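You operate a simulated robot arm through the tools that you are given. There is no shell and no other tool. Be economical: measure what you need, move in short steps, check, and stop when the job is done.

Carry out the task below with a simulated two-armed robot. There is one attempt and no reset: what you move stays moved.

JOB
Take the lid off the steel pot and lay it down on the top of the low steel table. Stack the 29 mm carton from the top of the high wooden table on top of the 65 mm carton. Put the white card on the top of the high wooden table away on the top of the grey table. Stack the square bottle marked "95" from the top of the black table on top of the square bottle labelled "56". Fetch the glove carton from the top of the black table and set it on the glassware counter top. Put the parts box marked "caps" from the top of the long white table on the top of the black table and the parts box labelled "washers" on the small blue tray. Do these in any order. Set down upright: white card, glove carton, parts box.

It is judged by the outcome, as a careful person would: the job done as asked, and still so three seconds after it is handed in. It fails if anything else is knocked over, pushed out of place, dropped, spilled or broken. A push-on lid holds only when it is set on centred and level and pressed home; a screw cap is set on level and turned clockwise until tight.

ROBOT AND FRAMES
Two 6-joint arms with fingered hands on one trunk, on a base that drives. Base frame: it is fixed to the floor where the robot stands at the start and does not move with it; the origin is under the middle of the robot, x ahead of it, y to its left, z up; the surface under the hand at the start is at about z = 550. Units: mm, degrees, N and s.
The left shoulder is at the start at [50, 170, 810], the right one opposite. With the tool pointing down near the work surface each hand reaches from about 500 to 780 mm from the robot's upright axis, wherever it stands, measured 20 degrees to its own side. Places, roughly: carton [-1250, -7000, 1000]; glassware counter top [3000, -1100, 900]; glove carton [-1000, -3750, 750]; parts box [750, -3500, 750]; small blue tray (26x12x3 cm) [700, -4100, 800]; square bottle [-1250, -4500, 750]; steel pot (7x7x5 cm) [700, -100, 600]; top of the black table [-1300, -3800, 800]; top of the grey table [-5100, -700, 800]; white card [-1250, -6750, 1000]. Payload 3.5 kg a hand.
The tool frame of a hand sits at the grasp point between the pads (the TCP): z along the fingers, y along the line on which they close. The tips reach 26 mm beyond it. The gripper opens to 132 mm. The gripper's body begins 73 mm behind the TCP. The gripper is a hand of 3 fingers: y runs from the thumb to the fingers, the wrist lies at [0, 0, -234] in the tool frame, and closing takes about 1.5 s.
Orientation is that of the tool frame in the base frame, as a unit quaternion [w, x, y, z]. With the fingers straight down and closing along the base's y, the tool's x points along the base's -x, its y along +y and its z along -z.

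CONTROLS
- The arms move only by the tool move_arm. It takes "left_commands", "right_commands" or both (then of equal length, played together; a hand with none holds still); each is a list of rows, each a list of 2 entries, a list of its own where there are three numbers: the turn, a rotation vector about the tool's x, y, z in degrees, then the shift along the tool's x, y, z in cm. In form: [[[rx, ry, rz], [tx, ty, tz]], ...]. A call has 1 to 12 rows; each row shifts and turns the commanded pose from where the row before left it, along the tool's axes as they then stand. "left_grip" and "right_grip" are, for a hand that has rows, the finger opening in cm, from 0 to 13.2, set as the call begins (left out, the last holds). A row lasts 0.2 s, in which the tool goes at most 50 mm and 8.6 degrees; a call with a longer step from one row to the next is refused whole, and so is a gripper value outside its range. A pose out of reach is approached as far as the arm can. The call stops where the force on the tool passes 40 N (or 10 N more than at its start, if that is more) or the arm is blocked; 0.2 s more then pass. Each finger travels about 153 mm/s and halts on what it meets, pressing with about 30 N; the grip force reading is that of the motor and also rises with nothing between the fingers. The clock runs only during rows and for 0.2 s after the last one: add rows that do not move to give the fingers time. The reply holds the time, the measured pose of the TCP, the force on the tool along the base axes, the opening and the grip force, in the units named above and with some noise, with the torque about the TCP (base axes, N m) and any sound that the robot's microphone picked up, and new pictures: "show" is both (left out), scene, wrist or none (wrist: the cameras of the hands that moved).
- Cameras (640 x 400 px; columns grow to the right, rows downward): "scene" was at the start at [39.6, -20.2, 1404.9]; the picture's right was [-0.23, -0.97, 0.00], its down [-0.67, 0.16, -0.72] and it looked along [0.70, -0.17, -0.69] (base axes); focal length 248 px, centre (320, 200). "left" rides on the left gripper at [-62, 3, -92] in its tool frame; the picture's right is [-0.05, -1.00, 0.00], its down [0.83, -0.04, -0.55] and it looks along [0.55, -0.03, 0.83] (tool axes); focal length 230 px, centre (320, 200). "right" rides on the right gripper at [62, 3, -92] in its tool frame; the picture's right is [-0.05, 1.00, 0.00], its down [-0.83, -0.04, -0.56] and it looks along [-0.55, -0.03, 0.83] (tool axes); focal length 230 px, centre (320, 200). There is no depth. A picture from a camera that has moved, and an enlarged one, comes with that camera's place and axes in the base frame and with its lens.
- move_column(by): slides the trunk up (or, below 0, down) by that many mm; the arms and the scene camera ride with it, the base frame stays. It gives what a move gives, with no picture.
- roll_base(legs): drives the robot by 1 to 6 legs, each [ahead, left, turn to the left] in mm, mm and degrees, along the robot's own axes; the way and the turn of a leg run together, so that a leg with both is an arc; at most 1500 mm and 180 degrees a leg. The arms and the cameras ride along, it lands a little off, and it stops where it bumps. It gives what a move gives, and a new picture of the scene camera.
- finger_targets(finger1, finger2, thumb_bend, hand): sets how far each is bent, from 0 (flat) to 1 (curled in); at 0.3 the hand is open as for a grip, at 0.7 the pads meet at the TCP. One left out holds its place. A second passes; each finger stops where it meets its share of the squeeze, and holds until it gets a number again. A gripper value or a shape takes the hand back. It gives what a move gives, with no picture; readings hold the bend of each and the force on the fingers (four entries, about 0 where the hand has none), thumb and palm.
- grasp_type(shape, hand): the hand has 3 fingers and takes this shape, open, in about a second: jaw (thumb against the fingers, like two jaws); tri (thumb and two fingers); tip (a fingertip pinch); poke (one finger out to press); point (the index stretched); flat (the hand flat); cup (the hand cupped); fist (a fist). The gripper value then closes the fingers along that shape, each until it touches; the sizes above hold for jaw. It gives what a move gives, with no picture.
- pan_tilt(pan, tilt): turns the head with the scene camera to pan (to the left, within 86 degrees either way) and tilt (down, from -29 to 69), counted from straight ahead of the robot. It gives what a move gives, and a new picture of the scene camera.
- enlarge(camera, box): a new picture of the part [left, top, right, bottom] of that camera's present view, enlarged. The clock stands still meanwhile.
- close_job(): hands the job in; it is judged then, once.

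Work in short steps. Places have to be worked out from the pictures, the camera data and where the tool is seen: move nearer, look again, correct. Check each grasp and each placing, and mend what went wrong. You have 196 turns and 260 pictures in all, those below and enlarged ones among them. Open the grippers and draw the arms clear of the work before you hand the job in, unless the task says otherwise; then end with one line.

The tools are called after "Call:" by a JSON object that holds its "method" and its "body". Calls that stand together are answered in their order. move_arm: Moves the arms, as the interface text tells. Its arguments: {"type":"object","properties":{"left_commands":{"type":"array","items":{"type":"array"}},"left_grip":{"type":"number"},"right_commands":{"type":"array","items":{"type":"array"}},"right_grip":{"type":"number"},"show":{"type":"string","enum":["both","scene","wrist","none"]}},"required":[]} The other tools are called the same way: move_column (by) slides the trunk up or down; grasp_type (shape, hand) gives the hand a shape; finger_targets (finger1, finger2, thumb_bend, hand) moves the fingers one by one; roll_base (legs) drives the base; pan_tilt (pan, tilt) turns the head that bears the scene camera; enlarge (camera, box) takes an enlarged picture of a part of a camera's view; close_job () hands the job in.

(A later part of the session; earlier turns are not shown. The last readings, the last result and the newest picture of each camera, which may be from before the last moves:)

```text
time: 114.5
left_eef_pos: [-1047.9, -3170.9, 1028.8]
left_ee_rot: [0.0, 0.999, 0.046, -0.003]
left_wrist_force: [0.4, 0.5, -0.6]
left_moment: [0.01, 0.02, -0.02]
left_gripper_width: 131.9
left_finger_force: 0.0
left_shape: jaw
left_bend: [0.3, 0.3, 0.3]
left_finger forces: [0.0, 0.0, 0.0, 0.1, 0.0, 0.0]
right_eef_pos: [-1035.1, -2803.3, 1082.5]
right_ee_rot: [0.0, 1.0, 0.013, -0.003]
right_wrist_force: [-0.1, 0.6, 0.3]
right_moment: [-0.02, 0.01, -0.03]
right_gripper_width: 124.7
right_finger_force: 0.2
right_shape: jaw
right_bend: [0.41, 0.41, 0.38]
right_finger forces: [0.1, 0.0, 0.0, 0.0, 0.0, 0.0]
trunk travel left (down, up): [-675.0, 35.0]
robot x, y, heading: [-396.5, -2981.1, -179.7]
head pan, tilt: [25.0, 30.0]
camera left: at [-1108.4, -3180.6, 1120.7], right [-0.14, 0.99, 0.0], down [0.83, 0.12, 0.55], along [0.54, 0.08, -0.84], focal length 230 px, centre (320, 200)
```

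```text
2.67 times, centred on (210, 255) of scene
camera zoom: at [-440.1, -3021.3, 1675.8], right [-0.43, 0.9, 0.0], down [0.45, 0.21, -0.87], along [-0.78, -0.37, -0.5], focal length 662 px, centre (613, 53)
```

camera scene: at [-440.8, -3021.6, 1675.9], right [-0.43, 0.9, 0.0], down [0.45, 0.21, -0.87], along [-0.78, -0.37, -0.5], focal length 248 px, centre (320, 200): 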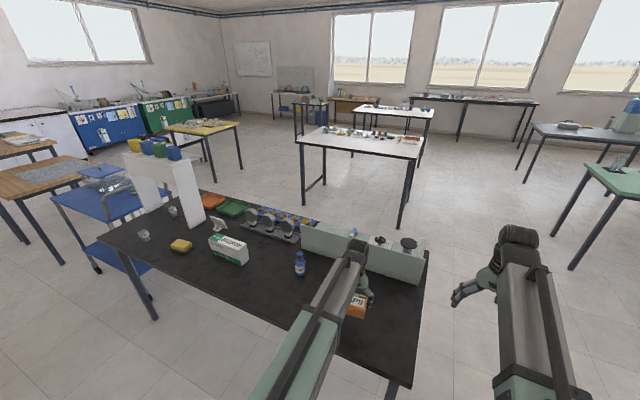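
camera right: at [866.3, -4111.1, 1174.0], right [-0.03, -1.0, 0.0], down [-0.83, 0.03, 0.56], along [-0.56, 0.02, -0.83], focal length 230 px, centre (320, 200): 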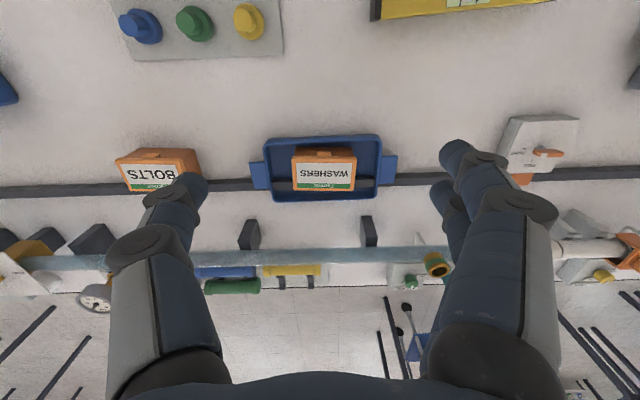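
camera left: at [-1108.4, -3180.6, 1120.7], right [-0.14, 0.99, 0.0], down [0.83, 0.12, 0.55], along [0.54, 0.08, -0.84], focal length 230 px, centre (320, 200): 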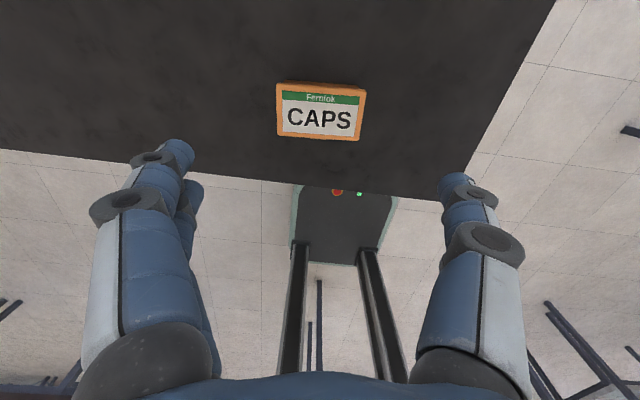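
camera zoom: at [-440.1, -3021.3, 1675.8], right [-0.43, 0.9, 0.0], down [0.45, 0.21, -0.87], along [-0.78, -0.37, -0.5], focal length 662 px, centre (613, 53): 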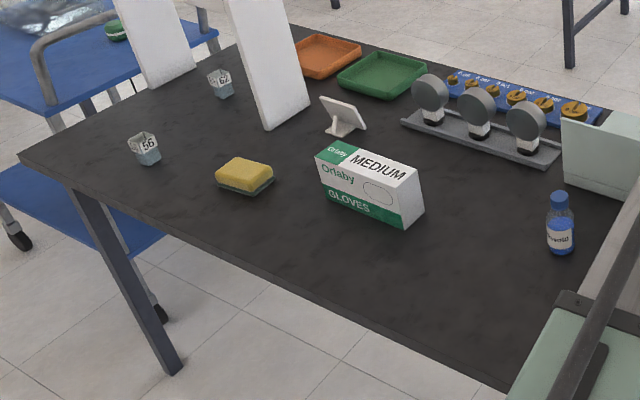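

CAPS stands well. The bottle marked "56" is near [-1006,-4375]; the other near [-1242,-4456], under/near the white arch. I pull the hands in and slide south for a better look.

Call:
{"method": "move_arm", "body": {"left_commands": [[[0, 0, 0], [4, 0, -1]], [[0, 0, 0], [4, 0, -1]], [[0, 0, 0], [4, 0, -1]]], "right_commands": [[[0, 0, 0], [4, 0, 0]], [[0, 0, 0], [4, 0, 0]], [[0, 0, 0], [4, 0, 0]]], "show": "none"}}

Call:
{"method": "roll_base", "body": {"legs": [[0, 1300, 0]]}}

Call:
{"method": "pan_tilt", "body": {"pan": 10, "tilt": 40}}

```text
time: 115.3
left_eef_pos: [-926.2, -3160.3, 1059.1]
left_ee_rot: [0.0, 0.999, 0.045, -0.004]
left_wrist_force: [0.2, 0.5, 1.1]
left_moment: [0.05, 0.03, -0.02]
left_gripper_width: 132.0
left_finger_force: 0.1
left_shape: jaw
left_bend: [0.3, 0.3, 0.3]
left_finger forces: [0.0, 0.1, 0.0, 0.0, 0.0, 0.0]
right_eef_pos: [-913.5, -2800.8, 1083.6]
right_ee_rot: [0.0, 1.0, 0.013, -0.002]
right_wrist_force: [0.1, 0.2, 0.3]
right_moment: [-0.01, -0.01, -0.02]
right_gripper_width: 124.8
right_finger_force: 0.0
right_shape: jaw
right_bend: [0.41, 0.41, 0.38]
right_finger forces: [0.1, 0.0, 0.0, 0.0, 0.0, 0.1]
trunk travel left (down, up): [-675.0, 35.0]
robot x, y, heading: [-399.2, -2978.9, -179.5]
head pan, tilt: [25.0, 30.0]
```

```text
time: 121.9
left_eef_pos: [-912.3, -4472.2, 1059.1]
left_ee_rot: [0.0, 0.999, 0.05, -0.004]
left_wrist_force: [-0.1, 0.3, 0.8]
left_moment: [0.0, 0.01, -0.02]
left_gripper_width: 131.7
left_finger_force: 0.1
left_shape: jaw
left_bend: [0.3, 0.3, 0.3]
left_finger forces: [0.0, 0.0, 0.0, 0.0, 0.1, 0.1]
right_eef_pos: [-903.1, -4112.9, 1082.5]
right_ee_rot: [0.0, 1.0, 0.018, -0.001]
right_wrist_force: [-0.1, -0.7, -0.4]
right_moment: [0.01, -0.02, -0.02]
right_gripper_width: 124.8
right_finger_force: 0.1
right_shape: jaw
right_bend: [0.41, 0.41, 0.38]
right_finger forces: [0.0, 0.1, 0.0, 0.1, 0.1, 0.0]
trunk travel left (down, up): [-675.0, 35.0]
robot x, y, heading: [-381.5, -4287.9, -179.1]
head pan, tilt: [25.0, 30.0]
camera scene: at [-426.5, -4327.9, 1675.8], right [-0.44, 0.9, 0.0], down [0.45, 0.22, -0.87], along [-0.78, -0.38, -0.5], focal length 248 px, centre (320, 200)
```

scene: 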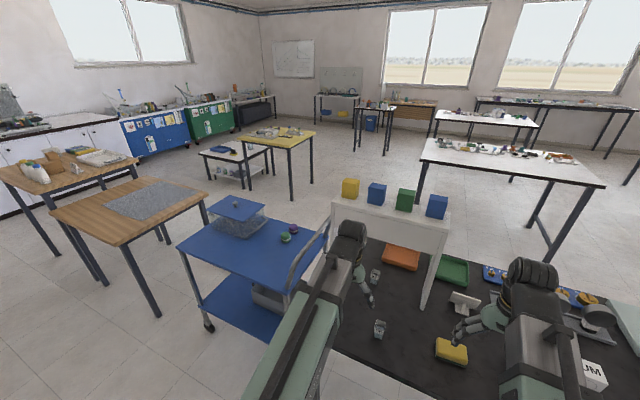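

```text
time: 122.7
left_eef_pos: [-912.0, -4471.6, 1058.3]
left_ee_rot: [0.0, 0.999, 0.051, -0.004]
left_wrist_force: [-1.0, 0.6, 0.4]
left_moment: [0.01, -0.01, 0.03]
left_gripper_width: 131.6
left_finger_force: 0.1
left_shape: jaw
left_bend: [0.3, 0.3, 0.3]
left_finger forces: [0.1, 0.0, 0.1, 0.0, 0.0, 0.0]
right_eef_pos: [-902.9, -4112.1, 1082.3]
right_ee_rot: [0.0, 1.0, 0.019, -0.001]
right_wrist_force: [-0.2, 0.4, -0.1]
right_moment: [0.0, 0.0, -0.06]
right_gripper_width: 125.1
right_finger_force: 0.1
right_shape: jaw
right_bend: [0.41, 0.41, 0.38]
right_finger forces: [0.0, 0.0, 0.0, 0.0, 0.1, 0.0]
trunk travel left (down, up): [-675.0, 35.0]
robot x, y, heading: [-384.7, -4286.6, -178.9]
head pan, tilt: [10.0, 40.0]
camera scene: at [-428.6, -4304.1, 1660.6], right [-0.19, 0.98, 0.0], down [0.63, 0.12, -0.77], along [-0.75, -0.14, -0.64], focal length 248 px, centre (320, 200)
```

scene: 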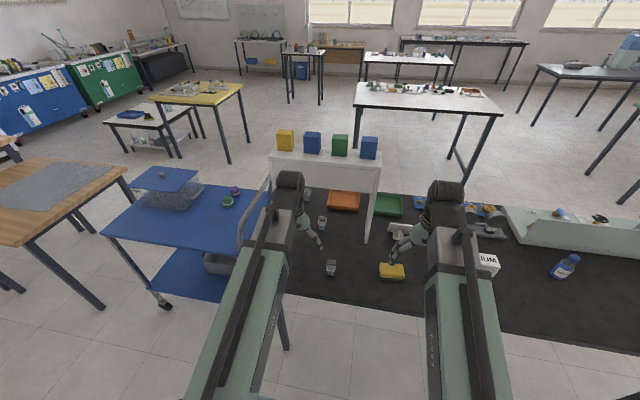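

Call:
{"method": "enlarge", "body": {"camera": "scene", "box": [270, 180, 398, 260]}}

Call:
{"method": "enlarge", "body": {"camera": "scene", "box": [320, 240, 352, 284]}}

```text
5.00 times, centred on (334, 220) of scene
camera zoom: at [-428.6, -4304.1, 1660.6], right [-0.19, 0.98, 0.0], down [0.63, 0.12, -0.77], along [-0.75, -0.14, -0.64], focal length 1241 px, centre (250, 100)
```

zoom: 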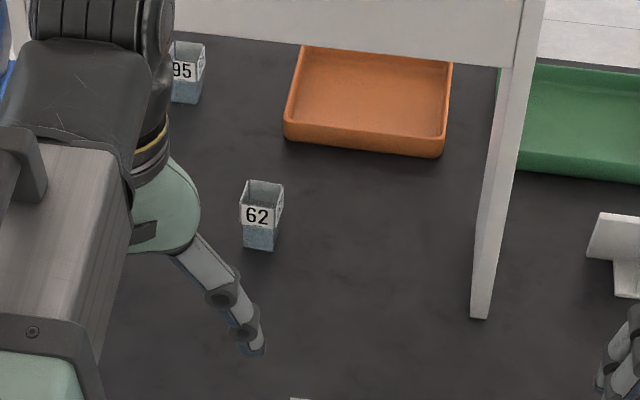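

```text
9.09 times, centred on (336, 262) of scene
camera zoom: at [-428.6, -4304.1, 1660.6], right [-0.19, 0.98, 0.0], down [0.63, 0.12, -0.77], along [-0.75, -0.14, -0.64], focal length 2257 px, centre (174, -364)
```

zoom: 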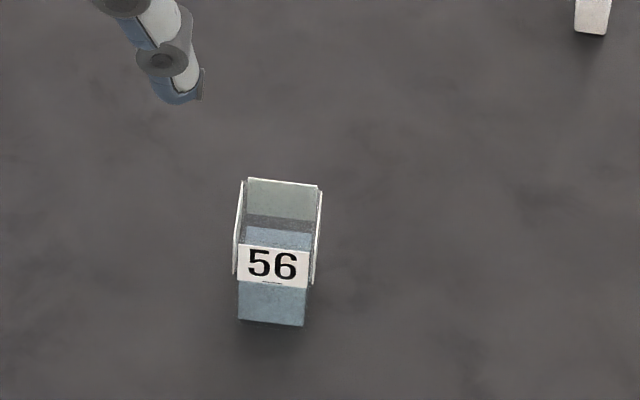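

Bottles are 56, 62 and 95; 95 (≈[-1441,-4566]) stands behind the arch, so it must be picked from the west side of the table. I drive round the north end to the west aisle and turn to face east.

Call:
{"method": "roll_base", "body": {"legs": [[0, -1000, -1], [0, -920, 0], [900, 0, 0], [880, 0, 0], [0, 0, 180]]}}

```text
time: 148.3
left_eef_pos: [-1670.5, -2188.7, 1058.3]
left_ee_rot: [0.004, -0.059, 0.998, -0.001]
left_wrist_force: [0.0, -0.3, 0.5]
left_moment: [0.0, -0.02, 0.02]
left_gripper_width: 132.0
left_finger_force: 0.0
left_shape: jaw
left_bend: [0.3, 0.3, 0.3]
left_finger forces: [0.0, 0.1, 0.0, 0.0, 0.0, 0.0]
right_eef_pos: [-1672.0, -2548.3, 1082.3]
right_ee_rot: [0.002, -0.027, 1.0, 0.0]
right_wrist_force: [0.3, 0.0, -0.2]
right_moment: [0.02, 0.0, 0.01]
right_gripper_width: 124.8
right_finger_force: 0.1
right_shape: jaw
right_bend: [0.41, 0.41, 0.38]
right_finger forces: [0.0, 0.0, 0.1, 0.1, 0.1, 0.1]
trunk travel left (down, up): [-675.0, 35.0]
robot x, y, heading: [-2193.9, -2379.0, 2.1]
head pan, tilt: [10.0, 40.0]
camera scene: at [-2151.6, -2366.4, 1660.5], right [0.21, -0.98, 0.0], down [-0.63, -0.13, -0.77], along [0.75, 0.16, -0.64], focal length 248 px, centre (320, 200)
```

scene: 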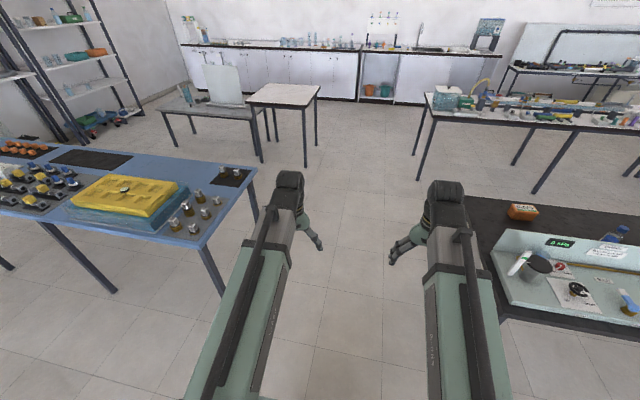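

Call:
{"method": "roll_base", "body": {"legs": [[0, -1000, -2], [0, -970, 0]]}}

Call:
{"method": "pan_tilt", "body": {"pan": -12, "tilt": 40}}

```text
time: 158.1
left_eef_pos: [-1654.4, -4176.4, 1058.5]
left_ee_rot: [0.004, -0.04, 0.999, 0.0]
left_wrist_force: [-0.1, 0.2, -0.1]
left_moment: [0.01, 0.01, 0.02]
left_gripper_width: 132.2
left_finger_force: 0.0
left_shape: jaw
left_bend: [0.3, 0.3, 0.3]
left_finger forces: [0.0, 0.0, 0.0, 0.0, 0.1, 0.1]
right_eef_pos: [-1671.7, -4535.5, 1081.8]
right_ee_rot: [0.001, -0.007, 1.0, 0.0]
right_wrist_force: [0.3, 0.5, 0.4]
right_moment: [0.01, 0.01, -0.02]
right_gripper_width: 124.9
right_finger_force: 0.1
right_shape: jaw
right_bend: [0.41, 0.41, 0.38]
right_finger forces: [0.0, 0.0, 0.0, 0.1, 0.0, 0.0]
trunk travel left (down, up): [-675.0, 35.0]
robot x, y, heading: [-2187.9, -4350.4, -0.5]
head pan, tilt: [10.0, 40.0]
camera scene: at [-2142.7, -4334.9, 1660.5], right [0.17, -0.99, 0.0], down [-0.63, -0.11, -0.77], along [0.76, 0.13, -0.64], focal length 248 px, centre (320, 200)
```

scene: 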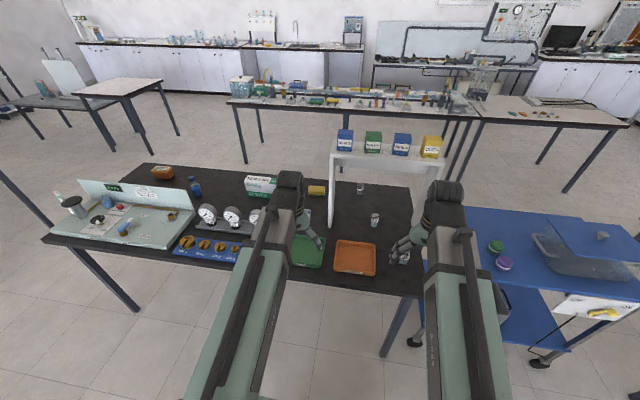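

```text
time: 159.0
left_eef_pos: [-1654.3, -4175.5, 1058.2]
left_ee_rot: [0.004, -0.04, 0.999, 0.0]
left_wrist_force: [0.2, 0.2, 0.2]
left_moment: [0.0, 0.01, 0.0]
left_gripper_width: 131.8
left_finger_force: 0.1
left_shape: jaw
left_bend: [0.3, 0.3, 0.3]
left_finger forces: [0.0, 0.0, 0.0, 0.0, 0.0, 0.0]
right_eef_pos: [-1671.1, -4535.1, 1081.9]
right_ee_rot: [0.002, -0.006, 1.0, -0.001]
right_wrist_force: [0.2, 0.0, -0.1]
right_moment: [0.01, 0.03, -0.02]
right_gripper_width: 124.6
right_finger_force: 0.1
right_shape: jaw
right_bend: [0.41, 0.41, 0.38]
right_finger forces: [0.0, 0.0, 0.0, 0.0, 0.1, 0.0]
trunk travel left (down, up): [-675.0, 35.0]
robot x, y, heading: [-2188.3, -4347.5, -0.3]
head pan, tilt: [-12.0, 40.0]
camera scene: at [-2143.5, -4366.7, 1660.5], right [-0.21, -0.98, 0.0], down [-0.63, 0.14, -0.77], along [0.75, -0.16, -0.64], focal length 248 px, centre (320, 200)
```

scene: 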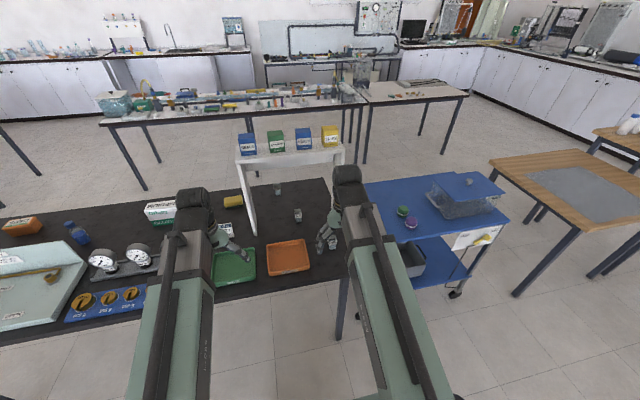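

Call:
{"method": "roll_base", "body": {"legs": [[120, 0, 0.3]]}}

Call:
{"method": "move_arm", "body": {"right_commands": [[[0, 0, 0], [0, -0.5, 3.5]], [[0, 0, 0], [0, -0.5, 3.5]], [[0, 0, 0], [0, -0.5, 3.5]]], "right_grip": 8, "show": "wrist"}}

```text
time: 160.2
left_eef_pos: [-1533.0, -4173.7, 1057.0]
left_ee_rot: [0.003, -0.042, 0.999, 0.0]
left_wrist_force: [0.1, -0.2, 0.1]
left_moment: [-0.03, 0.05, 0.0]
left_gripper_width: 131.7
left_finger_force: 0.1
left_shape: jaw
left_bend: [0.3, 0.3, 0.3]
left_finger forces: [0.0, 0.1, 0.0, 0.0, 0.1, 0.0]
right_eef_pos: [-1546.8, -4533.1, 1081.0]
right_ee_rot: [0.001, -0.009, 1.0, 0.0]
right_wrist_force: [1.0, 0.0, 0.7]
right_moment: [-0.01, 0.04, -0.02]
right_gripper_width: 125.1
right_finger_force: 0.1
right_shape: jaw
right_bend: [0.41, 0.41, 0.38]
right_finger forces: [0.1, 0.0, 0.0, 0.0, 0.0, 0.1]
trunk travel left (down, up): [-675.0, 35.0]
robot x, y, heading: [-2062.6, -4346.1, -0.1]
head pan, tilt: [-12.0, 40.0]
camera scene: at [-2019.7, -4367.1, 1660.4], right [-0.21, -0.98, 0.0], down [-0.63, 0.13, -0.76], along [0.75, -0.16, -0.64], focal length 248 px, centre (320, 200)
```

scene: 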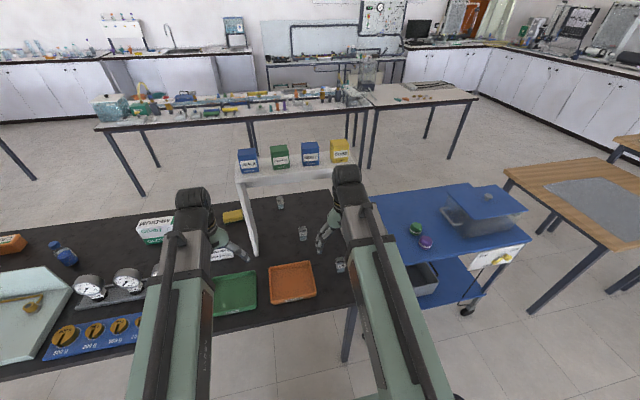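

```text
time: 161.0
left_eef_pos: [-1532.4, -4173.8, 1057.6]
left_ee_rot: [0.003, -0.041, 0.999, 0.0]
left_wrist_force: [-0.2, 0.6, 0.1]
left_moment: [0.02, -0.01, 0.01]
left_gripper_width: 131.8
left_finger_force: 0.1
left_shape: jaw
left_bend: [0.3, 0.3, 0.3]
left_finger forces: [0.0, 0.0, 0.1, 0.0, 0.0, 0.0]
right_eef_pos: [-1550.0, -4548.6, 976.6]
right_ee_rot: [0.002, -0.009, 1.0, 0.0]
right_wrist_force: [0.0, 0.7, -0.5]
right_moment: [0.0, 0.03, 0.0]
right_gripper_width: 80.5
right_finger_force: 0.0
right_shape: jaw
right_bend: [0.71, 0.71, 0.71]
right_finger forces: [0.0, 0.0, 0.1, 0.1, 0.1, 0.0]
trunk travel left (down, up): [-675.0, 35.0]
robot x, y, heading: [-2064.0, -4348.5, -0.1]
head pan, tilt: [-12.0, 40.0]
camera right: at [-1610.9, -4546.1, 1067.6], right [0.03, 1.0, 0.0], down [0.83, -0.03, 0.56], along [0.56, -0.02, -0.83], focal length 230 px, centre (320, 200)
```

right: 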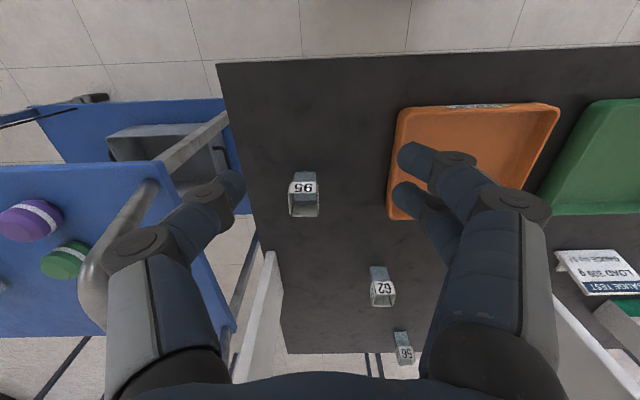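

Call:
{"method": "enlarge", "body": {"camera": "right", "box": [0, 50, 400, 300]}}

Call:
{"method": "pan_tilt", "body": {"pan": -25, "tilt": 45}}

```text
1.60 times, centred on (200, 175) of right
camera zoom: at [-1610.9, -4546.1, 1067.6], right [0.03, 1.0, 0.0], down [0.83, -0.03, 0.56], along [0.56, -0.02, -0.83], focal length 368 px, centre (512, 240)
```

zoom: 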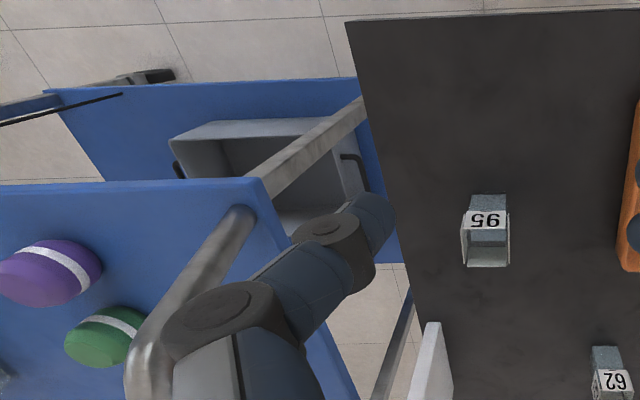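

```text
time: 161.8
left_eef_pos: [-1534.8, -4173.6, 1057.9]
left_ee_rot: [0.003, -0.042, 0.999, 0.0]
left_wrist_force: [0.5, -0.1, 0.9]
left_moment: [0.02, 0.0, -0.01]
left_gripper_width: 132.2
left_finger_force: 0.0
left_shape: jaw
left_bend: [0.3, 0.3, 0.3]
left_finger forces: [0.1, 0.0, 0.0, 0.0, 0.0, 0.0]
right_eef_pos: [-1548.8, -4547.8, 977.7]
right_ee_rot: [0.002, -0.01, 1.0, 0.0]
right_wrist_force: [-0.7, 0.7, 1.0]
right_moment: [0.03, -0.03, 0.01]
right_gripper_width: 80.4
right_finger_force: 0.1
right_shape: jaw
right_bend: [0.71, 0.71, 0.71]
right_finger forces: [0.1, 0.0, 0.1, 0.0, 0.0, 0.0]
trunk travel left (down, up): [-675.0, 35.0]
robot x, y, heading: [-2062.8, -4349.2, -0.1]
head pan, tilt: [-25.0, 45.0]
camera scene: at [-2031.8, -4383.8, 1653.3], right [-0.42, -0.91, 0.0], down [-0.64, 0.3, -0.71], along [0.64, -0.3, -0.71], focal length 248 px, centre (320, 200)
```

scene: 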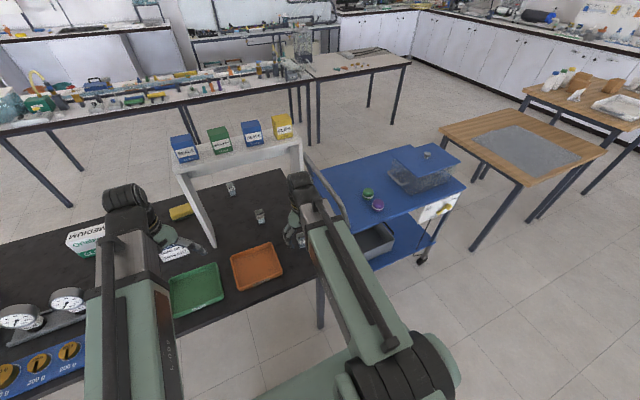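

Trolley handle is at about y≈-4725, leaving ~75 mm to the hand. I move over bottle 95 (≈[-1452,-4575]) and look again.

Call:
{"method": "move_arm", "body": {"right_commands": [[[0, 0, 0], [-3.2, -0.9, 0]], [[0, 0, 0], [-3.2, -0.9, 0]], [[0, 0, 0], [-3.2, -0.9, 0]], [[0, 0, 0], [0, 0, 3]]], "right_grip": 7, "show": "wrist"}}

```text
time: 162.8
left_eef_pos: [-1535.1, -4173.5, 1058.7]
left_ee_rot: [0.003, -0.042, 0.999, 0.0]
left_wrist_force: [-0.3, 0.7, -0.2]
left_moment: [0.0, 0.0, 0.01]
left_gripper_width: 131.7
left_finger_force: 0.0
left_shape: jaw
left_bend: [0.3, 0.3, 0.3]
left_finger forces: [0.0, 0.0, 0.0, 0.1, 0.1, 0.0]
right_eef_pos: [-1451.7, -4574.0, 947.7]
right_ee_rot: [0.002, -0.009, 1.0, 0.0]
right_wrist_force: [-0.7, 0.6, 0.3]
right_moment: [0.0, 0.02, -0.05]
right_gripper_width: 70.3
right_finger_force: 0.0
right_shape: jaw
right_bend: [0.72, 0.72, 0.7]
right_finger forces: [0.0, 0.1, 0.0, 0.1, 0.1, 0.1]
trunk travel left (down, up): [-675.0, 35.0]
robot x, y, heading: [-2065.8, -4350.7, -0.3]
head pan, tilt: [-25.0, 45.0]
camera right: at [-1514.1, -4571.4, 1039.3], right [0.03, 1.0, 0.0], down [0.83, -0.03, 0.56], along [0.56, -0.02, -0.83], focal length 230 px, centre (320, 200)
```

right: 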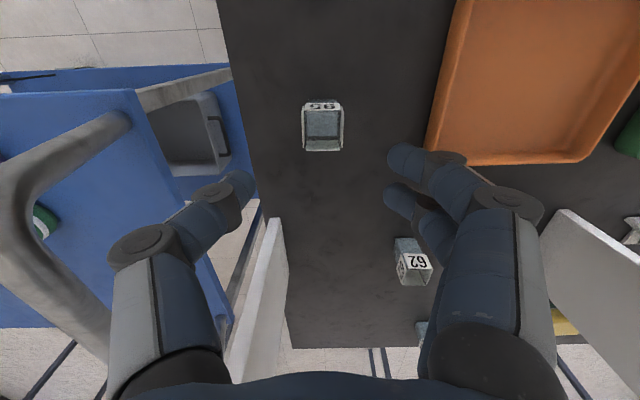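

Call:
{"method": "enlarge", "body": {"camera": "right", "box": [272, 85, 368, 165]}}

```text
5.00 times, centred on (320, 125) of right
camera zoom: at [-1514.1, -4571.4, 1039.3], right [0.03, 1.0, 0.0], down [0.83, -0.03, 0.56], along [0.56, -0.02, -0.83], focal length 1150 px, centre (320, 575)
```

zoom: 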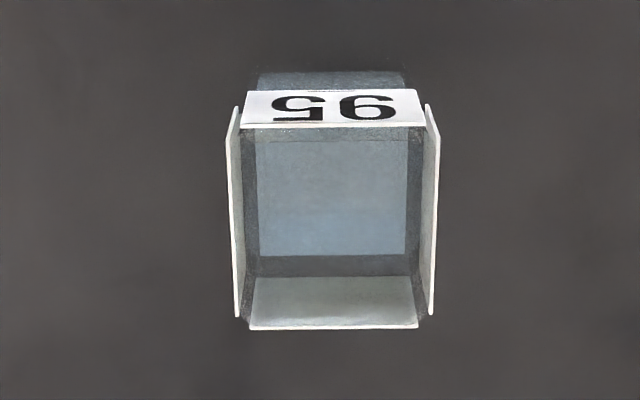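

Bottle 95 is centred under the hand (≈[-1452,-4571]). I descend to TCP 822 and close gently.

Call:
{"method": "move_arm", "body": {"right_commands": [[[0, 0, 0], [0, 0.25, 3.5]], [[0, 0, 0], [0, 0, 3.5]], [[0, 0, 0], [0, 0, 3]], [[0, 0, 0], [0, 0, 2.5]]], "show": "wrist"}}

```text
time: 163.8
left_eef_pos: [-1534.1, -4173.3, 1058.6]
left_ee_rot: [0.003, -0.041, 0.999, 0.001]
left_wrist_force: [0.0, 0.4, 0.2]
left_moment: [0.01, 0.0, -0.01]
left_gripper_width: 132.1
left_finger_force: 0.0
left_shape: jaw
left_bend: [0.3, 0.3, 0.3]
left_finger forces: [0.0, 0.1, 0.1, 0.0, 0.0, 0.1]
right_eef_pos: [-1451.3, -4571.4, 822.2]
right_ee_rot: [0.001, -0.009, 1.0, 0.0]
right_wrist_force: [0.4, -0.1, 0.0]
right_moment: [0.02, -0.02, -0.02]
right_gripper_width: 70.9
right_finger_force: 0.0
right_shape: jaw
right_bend: [0.72, 0.72, 0.7]
right_finger forces: [0.1, 0.1, 0.0, 0.1, 0.1, 0.1]
trunk travel left (down, up): [-675.0, 35.0]
robot x, y, heading: [-2061.0, -4353.5, -0.3]
head pan, tilt: [-25.0, 45.0]
camera right: at [-1513.6, -4568.4, 913.6], right [0.03, 1.0, 0.0], down [0.83, -0.03, 0.56], along [0.56, -0.02, -0.83], focal length 230 px, centre (320, 200)
```

right: 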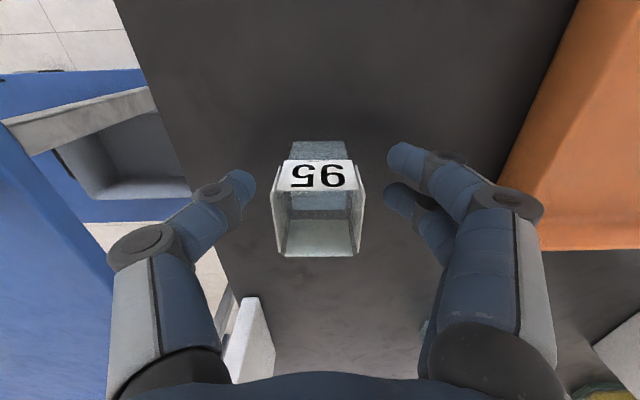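

Call:
{"method": "move_arm", "body": {"right_commands": [[[0, 0, 0], [0, 0, 0]], [[0, 0, 0], [0, 0, 0]], [[0, 0, 0], [0, 0, 0]], [[0, 0, 0], [0, 0, 0]], [[0, 0, 0], [0, 0, 0]], [[0, 0, 0], [0, 0, 0]]], "right_grip": 2, "show": "wrist"}}

```text
time: 165.2
left_eef_pos: [-1535.4, -4174.4, 1058.7]
left_ee_rot: [0.003, -0.042, 0.999, 0.0]
left_wrist_force: [0.2, -0.5, 0.8]
left_moment: [-0.01, -0.02, 0.01]
left_gripper_width: 132.0
left_finger_force: 0.0
left_shape: jaw
left_bend: [0.3, 0.3, 0.3]
left_finger forces: [0.0, 0.1, 0.0, 0.0, 0.0, 0.1]
right_eef_pos: [-1451.7, -4570.7, 822.7]
right_ee_rot: [0.002, -0.01, 1.0, 0.0]
right_wrist_force: [-0.4, 1.0, 0.8]
right_moment: [0.0, -0.03, 0.03]
right_gripper_width: 27.8
right_finger_force: 29.7
right_shape: jaw
right_bend: [0.73, 0.73, 0.7]
right_finger forces: [13.6, 13.5, 0.0, 0.0, 27.2, 0.0]
trunk travel left (down, up): [-675.0, 35.0]
robot x, y, heading: [-2062.8, -4350.7, -0.1]
head pan, tilt: [-25.0, 45.0]
camera right: at [-1513.7, -4568.5, 914.0], right [0.03, 1.0, 0.0], down [0.83, -0.03, 0.56], along [0.56, -0.02, -0.83], focal length 230 px, centre (320, 200)
```

right: 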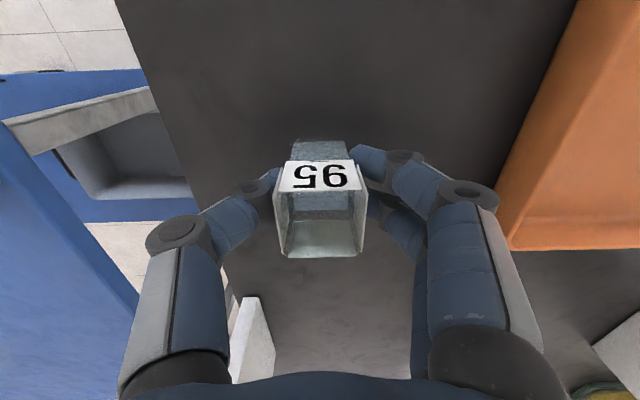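

Gripped (27 N). Lift straight up and pull the hand back west, then check.

Call:
{"method": "move_arm", "body": {"right_commands": [[[0, 0, 0], [0, 0, -1]], [[0, 0, 0], [0, 0, -3]], [[0, 0, 0], [0, 0, -4]], [[0, 0, 0], [0, 0, -4]], [[0, 0, 0], [0, 0, -4]], [[0, 0, 0], [0, 0, -4]], [[0, 0, 0], [2, 0, -4]], [[0, 0, 0], [4, 0, -2]], [[0, 0, 0], [4, 0, 0]]], "show": "wrist"}}

```text
time: 167.2
left_eef_pos: [-1533.6, -4173.1, 1058.8]
left_ee_rot: [0.004, -0.042, 0.999, 0.0]
left_wrist_force: [0.8, 0.5, -0.2]
left_moment: [-0.04, -0.08, 0.0]
left_gripper_width: 131.8
left_finger_force: 0.0
left_shape: jaw
left_bend: [0.3, 0.3, 0.3]
left_finger forces: [0.1, 0.1, 0.0, 0.1, 0.1, 0.1]
right_eef_pos: [-1555.6, -4573.3, 1082.3]
right_ee_rot: [0.002, -0.009, 1.0, 0.0]
right_wrist_force: [0.2, -0.3, -0.9]
right_moment: [-0.04, 0.02, 0.03]
right_gripper_width: 27.8
right_finger_force: 30.0
right_shape: jaw
right_bend: [0.73, 0.73, 0.7]
right_finger forces: [13.6, 13.5, 0.0, 0.0, 27.1, 0.0]
trunk travel left (down, up): [-675.0, 35.0]
robot x, y, heading: [-2064.9, -4351.7, 0.2]
head pan, tilt: [-25.0, 45.0]
camera right: at [-1617.0, -4571.7, 1173.8], right [0.03, 1.0, 0.0], down [0.83, -0.03, 0.56], along [0.56, -0.02, -0.83], focal length 230 px, centre (320, 200)
```

right: 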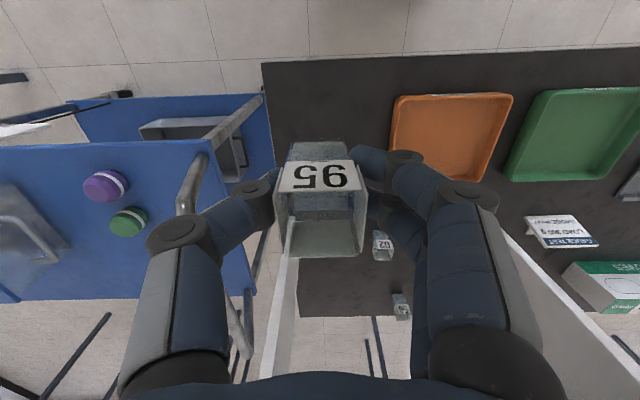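

Bottle 95 held level. I drive back round to the east side of the black table.

Call:
{"method": "roll_base", "body": {"legs": [[-130, 0, 0], [0, 1000, 0], [0, 970, 0], [900, 0, 0], [900, 0, 0], [0, 0, 180]]}}

```text
time: 193.9
left_eef_pos: [-932.6, -2536.8, 1057.8]
left_ee_rot: [0.0, 1.0, 0.03, -0.003]
left_wrist_force: [-0.4, -0.8, 0.5]
left_moment: [-0.02, 0.01, 0.01]
left_gripper_width: 132.0
left_finger_force: 0.1
left_shape: jaw
left_bend: [0.3, 0.3, 0.3]
left_finger forces: [0.0, 0.0, 0.0, 0.0, 0.0, 0.1]
right_eef_pos: [-903.7, -2137.5, 1082.8]
right_ee_rot: [0.0, 1.0, -0.002, -0.002]
right_wrist_force: [-0.4, 0.1, -1.2]
right_moment: [-0.01, 0.0, 0.02]
right_gripper_width: 27.5
right_finger_force: 30.1
right_shape: jaw
right_bend: [0.73, 0.73, 0.7]
right_finger forces: [13.6, 13.4, 0.1, 0.0, 26.7, 0.1]
trunk travel left (down, up): [-675.0, 35.0]
robot x, y, heading: [-400.8, -2374.2, 178.6]
head pan, tilt: [-25.0, 45.0]
camera scene: at [-431.5, -2341.5, 1653.2], right [0.45, 0.89, 0.0], down [0.63, -0.32, -0.71], along [-0.63, 0.32, -0.71], focal length 248 px, centre (320, 200)
```

scene: 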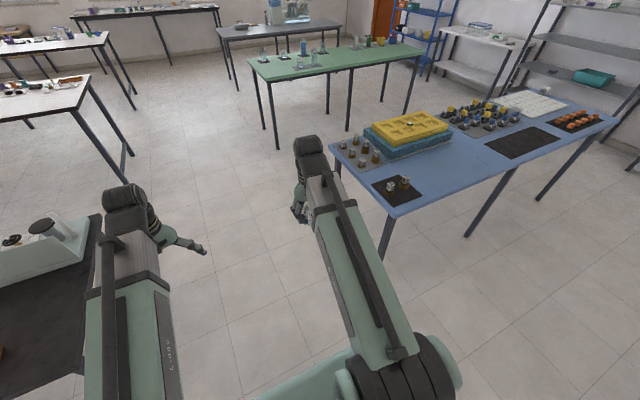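

Call:
{"method": "roll_base", "body": {"legs": [[0, 1100, 1.4], [0, 1120, 0]]}}

Call:
{"method": "enlarge", "body": {"camera": "right", "box": [0, 0, 640, 400]}}

```text
time: 204.8
left_eef_pos: [-961.2, -4763.8, 1058.5]
left_ee_rot: [0.001, 0.999, 0.037, -0.004]
left_wrist_force: [-1.1, 0.1, 0.2]
left_moment: [0.0, 0.0, 0.05]
left_gripper_width: 131.9
left_finger_force: 0.1
left_shape: jaw
left_bend: [0.3, 0.3, 0.3]
left_finger forces: [0.0, 0.1, 0.1, 0.1, 0.1, 0.1]
right_eef_pos: [-937.4, -4361.8, 1082.4]
right_ee_rot: [0.0, 1.0, 0.006, -0.002]
right_wrist_force: [-0.8, 0.4, 0.5]
right_moment: [0.01, 0.01, 0.0]
right_gripper_width: 27.7
right_finger_force: 30.3
right_shape: jaw
right_bend: [0.73, 0.73, 0.7]
right_finger forces: [13.4, 13.5, 0.0, 0.0, 27.0, 0.0]
trunk travel left (down, up): [-675.0, 35.0]
robot x, y, heading: [-427.4, -4589.0, 179.5]
head pan, tilt: [-25.0, 45.0]
camera scene: at [-461.7, -4558.6, 1653.3], right [0.43, 0.9, 0.0], down [0.64, -0.31, -0.71], along [-0.64, 0.31, -0.71], focal length 248 px, centre (320, 200)
```

scene: 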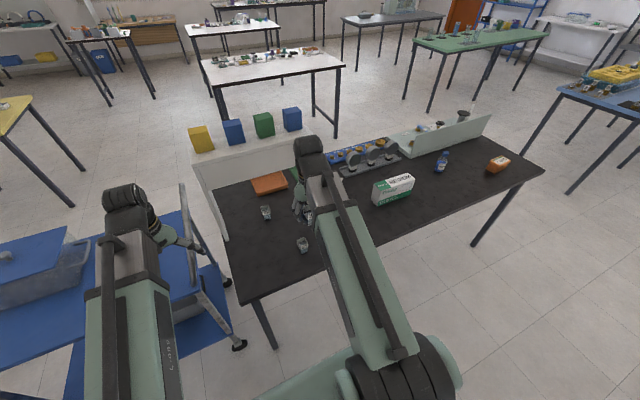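

```text
1.00 times, centred on (320, 200) of right (not enlarged: the box is as wide or as high as the picture)
camera zoom: at [-875.2, -4364.3, 1173.7], right [-0.04, -1.0, 0.0], down [-0.83, 0.03, 0.56], along [-0.56, 0.02, -0.83], focal length 230 px, centre (320, 200)
```

zoom: 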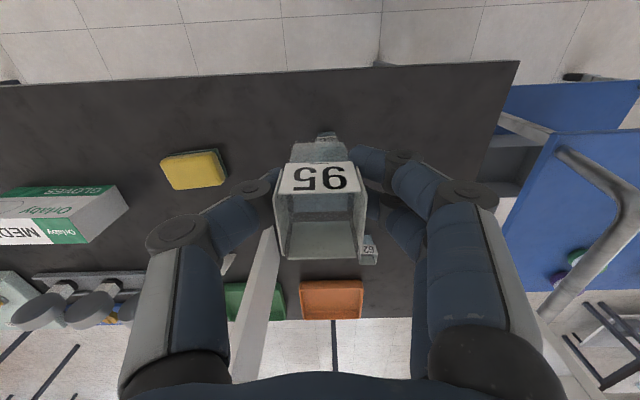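

Call:
{"method": "enlarge", "body": {"camera": "scene", "box": [278, 215, 342, 255]}}

Call:
{"method": "enlarge", "body": {"camera": "left", "box": [0, 0, 640, 400]}}

```text
10.00 times, centred on (310, 235) of scene
camera zoom: at [-461.7, -4558.6, 1653.3], right [0.43, 0.9, 0.0], down [0.64, -0.31, -0.71], along [-0.64, 0.31, -0.71], focal length 2482 px, centre (420, -150)
```

zoom: 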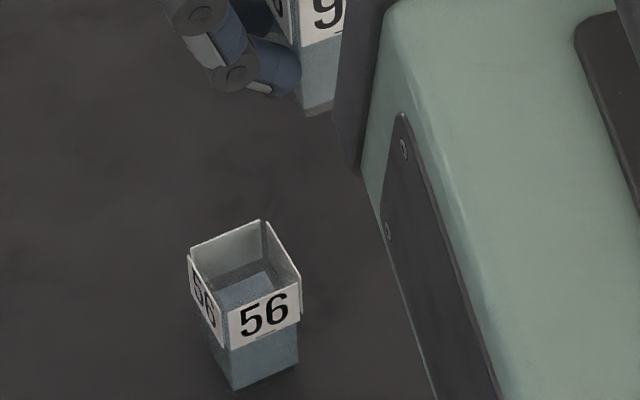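

```text
1.00 times, centred on (320, 200) of left (not enlarged: the box is as wide or as high as the picture)
camera zoom: at [-1021.3, -4770.1, 1149.5], right [-0.13, 0.99, 0.0], down [0.83, 0.11, 0.55], along [0.55, 0.07, -0.84], focal length 230 px, centre (320, 200)
```

zoom: 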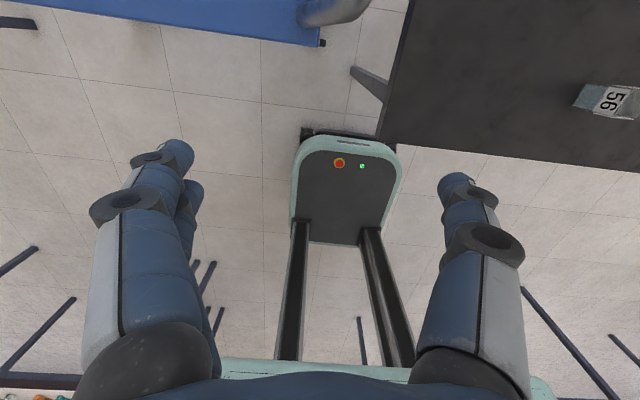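

Bottle 56 rim ≈[-1013,-4368,838], yaw ≈5.5°. I turn 95 to match and bring it above 56 with ~40 mm clearance, then compare both in the scene zoom.

Call:
{"method": "move_arm", "body": {"right_commands": [[[0, 0, -4.8], [0, 0, 0]], [[0, 0, 0], [-3.8, -0.1, 0]], [[0, 0, 0], [-3.8, 0, 0]], [[0, 0, 0], [0, 0, 4]], [[0, 0, 0], [0, 0, 4]], [[0, 0, 0], [0, 0, 4]], [[0, 0, 0], [0, 0, 3]]], "show": "none"}}

Call:
{"method": "enlarge", "body": {"camera": "scene", "box": [264, 205, 344, 255]}}

Call:
{"method": "enlarge", "body": {"camera": "right", "box": [240, 80, 400, 280]}}

```text
time: 206.4
left_eef_pos: [-962.1, -4762.1, 1058.1]
left_ee_rot: [0.001, 0.999, 0.038, -0.003]
left_wrist_force: [-0.5, -0.2, 0.2]
left_moment: [0.01, 0.03, 0.0]
left_gripper_width: 132.1
left_finger_force: 0.1
left_shape: jaw
left_bend: [0.3, 0.3, 0.3]
left_finger forces: [0.0, 0.0, 0.0, 0.1, 0.1, 0.0]
right_eef_pos: [-1014.0, -4367.9, 930.9]
right_ee_rot: [0.0, 0.999, 0.047, -0.002]
right_wrist_force: [-0.5, -0.6, -0.3]
right_moment: [0.0, 0.02, -0.04]
right_gripper_width: 27.4
right_finger_force: 29.6
right_shape: jaw
right_bend: [0.73, 0.73, 0.7]
right_finger forces: [13.5, 13.5, 0.1, 0.1, 27.0, 0.1]
trunk travel left (down, up): [-675.0, 35.0]
robot x, y, heading: [-428.1, -4590.0, 179.4]
head pan, tilt: [-25.0, 45.0]
```

```text
8.00 times, centred on (304, 230) of scene
camera zoom: at [-461.9, -4558.1, 1653.3], right [0.43, 0.9, 0.0], down [0.64, -0.31, -0.71], along [-0.64, 0.31, -0.71], focal length 1986 px, centre (448, -40)
```

zoom: 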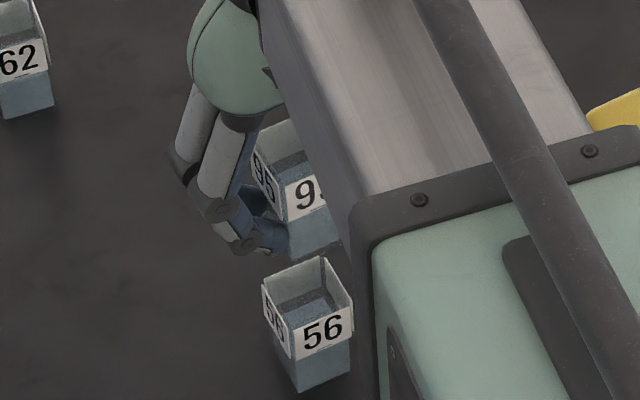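

```text
2.00 times, centred on (320, 180) of right
camera zoom: at [-951.9, -4364.9, 1022.9], right [0.04, -1.0, 0.0], down [-0.83, -0.04, 0.56], along [-0.56, -0.02, -0.83], focal length 460 px, centre (320, 240)
```

zoom: 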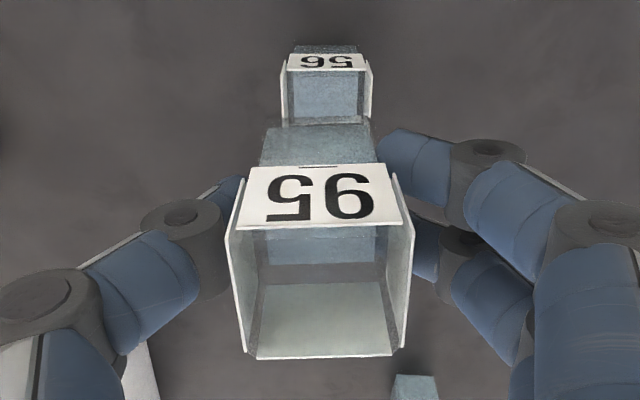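

Call:
{"method": "enlarge", "body": {"camera": "right", "box": [290, 95, 370, 145]}}

Call:
{"method": "enlarge", "body": {"camera": "right", "box": [256, 135, 384, 263]}}

```text
8.00 times, centred on (330, 120) of right
camera zoom: at [-951.9, -4364.9, 1022.9], right [0.04, -1.0, 0.0], down [-0.83, -0.04, 0.56], along [-0.56, -0.02, -0.83], focal length 1841 px, centre (240, 840)
```

zoom: 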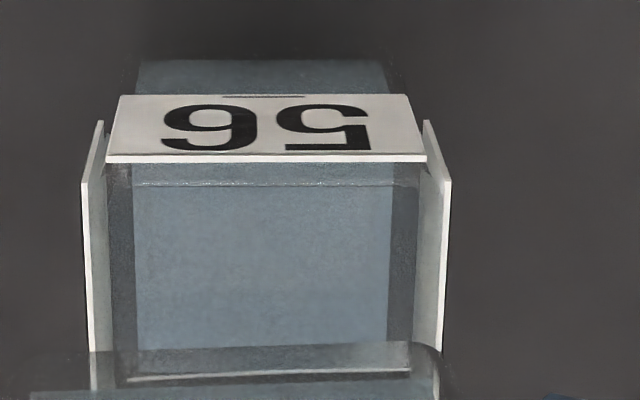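

```text
3.12 times, centred on (320, 199) of right
camera zoom: at [-951.9, -4364.9, 1022.9], right [0.04, -1.0, 0.0], down [-0.83, -0.04, 0.56], along [-0.56, -0.02, -0.83], focal length 719 px, centre (320, 203)
```

zoom: 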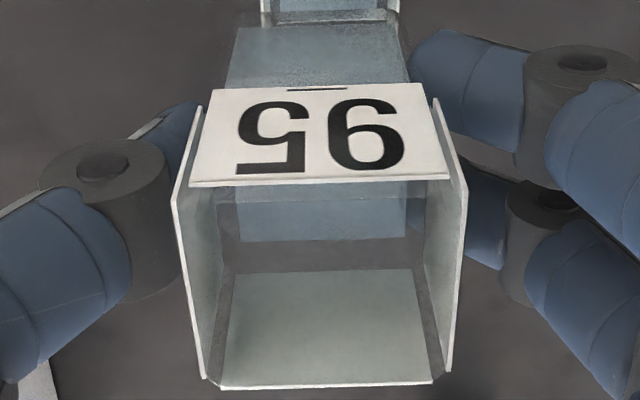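

The right camera shows both bottles: 95 needs ≈+1° turn, 2 mm along tool y and little in x. I apply that and lower to about 8 mm above the rim for a direct comparison.

Call:
{"method": "move_arm", "body": {"right_commands": [[[0, 0, 1.1], [0.15, 0.2, 0]], [[0, 0, 0], [0, 0, 1.5]], [[0, 0, 0], [0, 0, 1.3]], [[0, 0, 0], [0, 0, 0.7]]], "show": "none"}}

Call:
{"method": "enlarge", "body": {"camera": "right", "box": [270, 100, 370, 170]}}

Call:
{"method": "enlarge", "body": {"camera": "scene", "box": [280, 215, 328, 255]}}

```text
time: 207.4
left_eef_pos: [-961.6, -4762.2, 1058.6]
left_ee_rot: [0.0, 0.999, 0.038, -0.004]
left_wrist_force: [-0.1, 0.2, 0.6]
left_moment: [0.0, -0.04, 0.03]
left_gripper_width: 131.8
left_finger_force: 0.1
left_shape: jaw
left_bend: [0.3, 0.3, 0.3]
left_finger forces: [0.1, 0.0, 0.1, 0.0, 0.1, 0.1]
right_eef_pos: [-1011.1, -4368.8, 897.4]
right_ee_rot: [0.0, 0.999, 0.038, -0.001]
right_wrist_force: [0.9, 0.2, -0.4]
right_moment: [0.07, 0.0, -0.01]
right_gripper_width: 27.4
right_finger_force: 30.6
right_shape: jaw
right_bend: [0.73, 0.73, 0.7]
right_finger forces: [13.5, 13.5, 0.0, 0.2, 26.9, 0.1]
trunk travel left (down, up): [-675.0, 35.0]
robot x, y, heading: [-427.6, -4595.3, 179.4]
head pan, tilt: [-25.0, 45.0]
```

```text
5.71 times, centred on (320, 135) of right
camera zoom: at [-949.9, -4368.1, 988.3], right [0.02, -1.0, 0.0], down [-0.83, -0.02, 0.56], along [-0.56, -0.01, -0.83], focal length 1315 px, centre (320, 571)
```

zoom: 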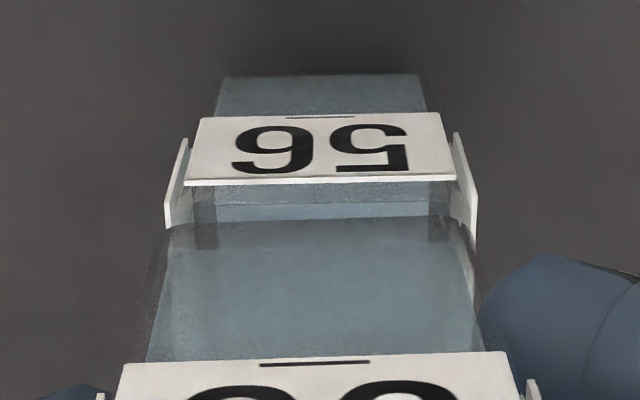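

```text
10.00 times, centred on (304, 235) of scene
camera zoom: at [-461.7, -4558.1, 1653.3], right [0.43, 0.9, 0.0], down [0.64, -0.31, -0.71], along [-0.64, 0.31, -0.71], focal length 2482 px, centre (480, -150)
```

zoom: 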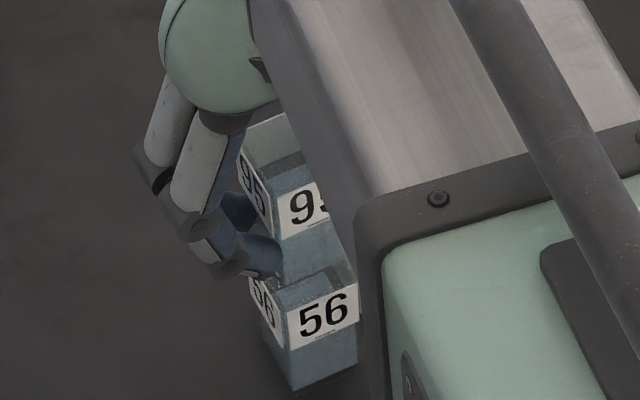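

Laterally aligned within ~1 mm; about 1° more turn needed. I turn and lower in 2 mm steps toward light contact, then compare edges at equal height.

Call:
{"method": "move_arm", "body": {"right_commands": [[[0, 0, 1.0], [0, 0, 0.3]], [[0, 0, 0], [0, 0, 0.2]], [[0, 0, 0], [0, 0, 0.2]], [[0, 0, 0], [0, 0, 0.2]]], "show": "none"}}

Call:
{"method": "enlarge", "body": {"camera": "right", "box": [270, 100, 370, 170]}}

```text
time: 208.4
left_eef_pos: [-960.1, -4763.0, 1058.2]
left_ee_rot: [0.0, 0.999, 0.037, -0.003]
left_wrist_force: [0.0, -0.3, -0.4]
left_moment: [0.03, -0.01, 0.01]
left_gripper_width: 132.1
left_finger_force: 0.1
left_shape: jaw
left_bend: [0.3, 0.3, 0.3]
left_finger forces: [0.0, 0.0, 0.0, 0.0, 0.0, 0.0]
right_eef_pos: [-1011.0, -4369.8, 888.2]
right_ee_rot: [-0.001, 1.0, 0.029, -0.003]
right_wrist_force: [0.4, -0.6, -0.1]
right_moment: [-0.04, 0.0, 0.0]
right_gripper_width: 27.5
right_finger_force: 30.1
right_shape: jaw
right_bend: [0.73, 0.73, 0.7]
right_finger forces: [13.5, 13.5, 0.0, 0.0, 26.9, 0.0]
trunk travel left (down, up): [-675.0, 35.0]
robot x, y, heading: [-426.0, -4593.8, 179.4]
head pan, tilt: [-25.0, 45.0]
```

```text
5.71 times, centred on (320, 135) of right
camera zoom: at [-949.8, -4368.7, 979.8], right [0.01, -1.0, 0.0], down [-0.83, 0.0, 0.56], along [-0.56, 0.0, -0.83], focal length 1315 px, centre (320, 571)
```

zoom: 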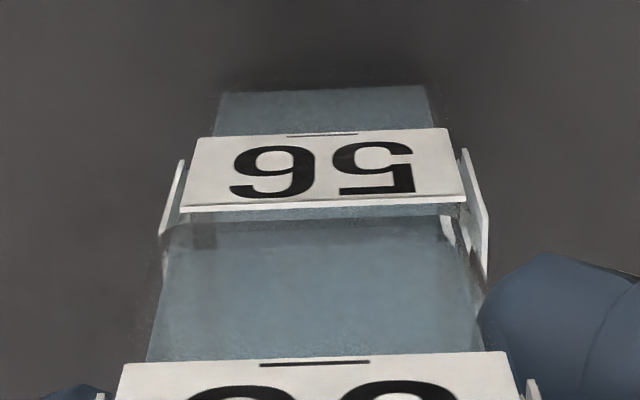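

Call:
{"method": "move_arm", "body": {"right_commands": [[[0, 0, 0], [0, 0.04, 0.1]], [[0, 0, 0], [0, 0, 0.1]], [[0, 0, 0], [0, 0, 0.1]], [[0, 0, 0], [0, 0, 0.1]]], "show": "none"}}

Call:
{"method": "enlarge", "body": {"camera": "right", "box": [270, 100, 370, 170]}}

```text
time: 209.4
left_eef_pos: [-960.7, -4763.1, 1058.6]
left_ee_rot: [0.0, 0.999, 0.038, -0.003]
left_wrist_force: [0.8, 0.0, 0.3]
left_moment: [0.01, -0.05, -0.03]
left_gripper_width: 132.0
left_finger_force: 0.1
left_shape: jaw
left_bend: [0.3, 0.3, 0.3]
left_finger forces: [0.0, 0.1, 0.1, 0.0, 0.1, 0.0]
right_eef_pos: [-1012.6, -4369.7, 885.0]
right_ee_rot: [-0.001, 1.0, 0.028, -0.002]
right_wrist_force: [0.4, 0.2, 6.3]
right_moment: [-0.04, 0.02, 0.02]
right_gripper_width: 27.4
right_finger_force: 29.7
right_shape: jaw
right_bend: [0.73, 0.73, 0.7]
right_finger forces: [14.4, 14.1, 0.1, 0.0, 29.0, 0.1]
trunk travel left (down, up): [-675.0, 35.0]
robot x, y, heading: [-426.8, -4590.7, 179.6]
head pan, tilt: [-25.0, 45.0]
```

```text
5.71 times, centred on (320, 135) of right
camera zoom: at [-949.9, -4369.2, 976.6], right [0.01, -1.0, 0.0], down [-0.83, 0.0, 0.56], along [-0.56, 0.0, -0.83], focal length 1315 px, centre (320, 571)
```

zoom: 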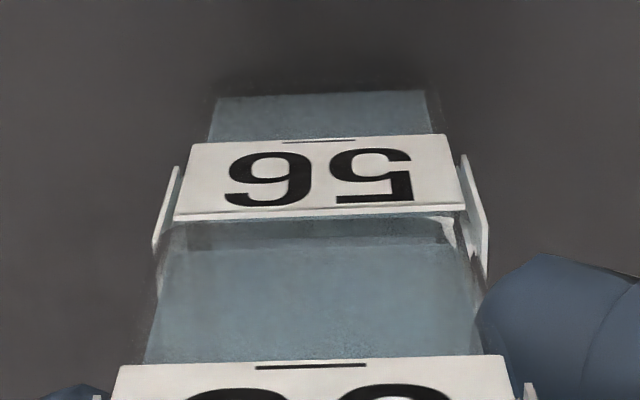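

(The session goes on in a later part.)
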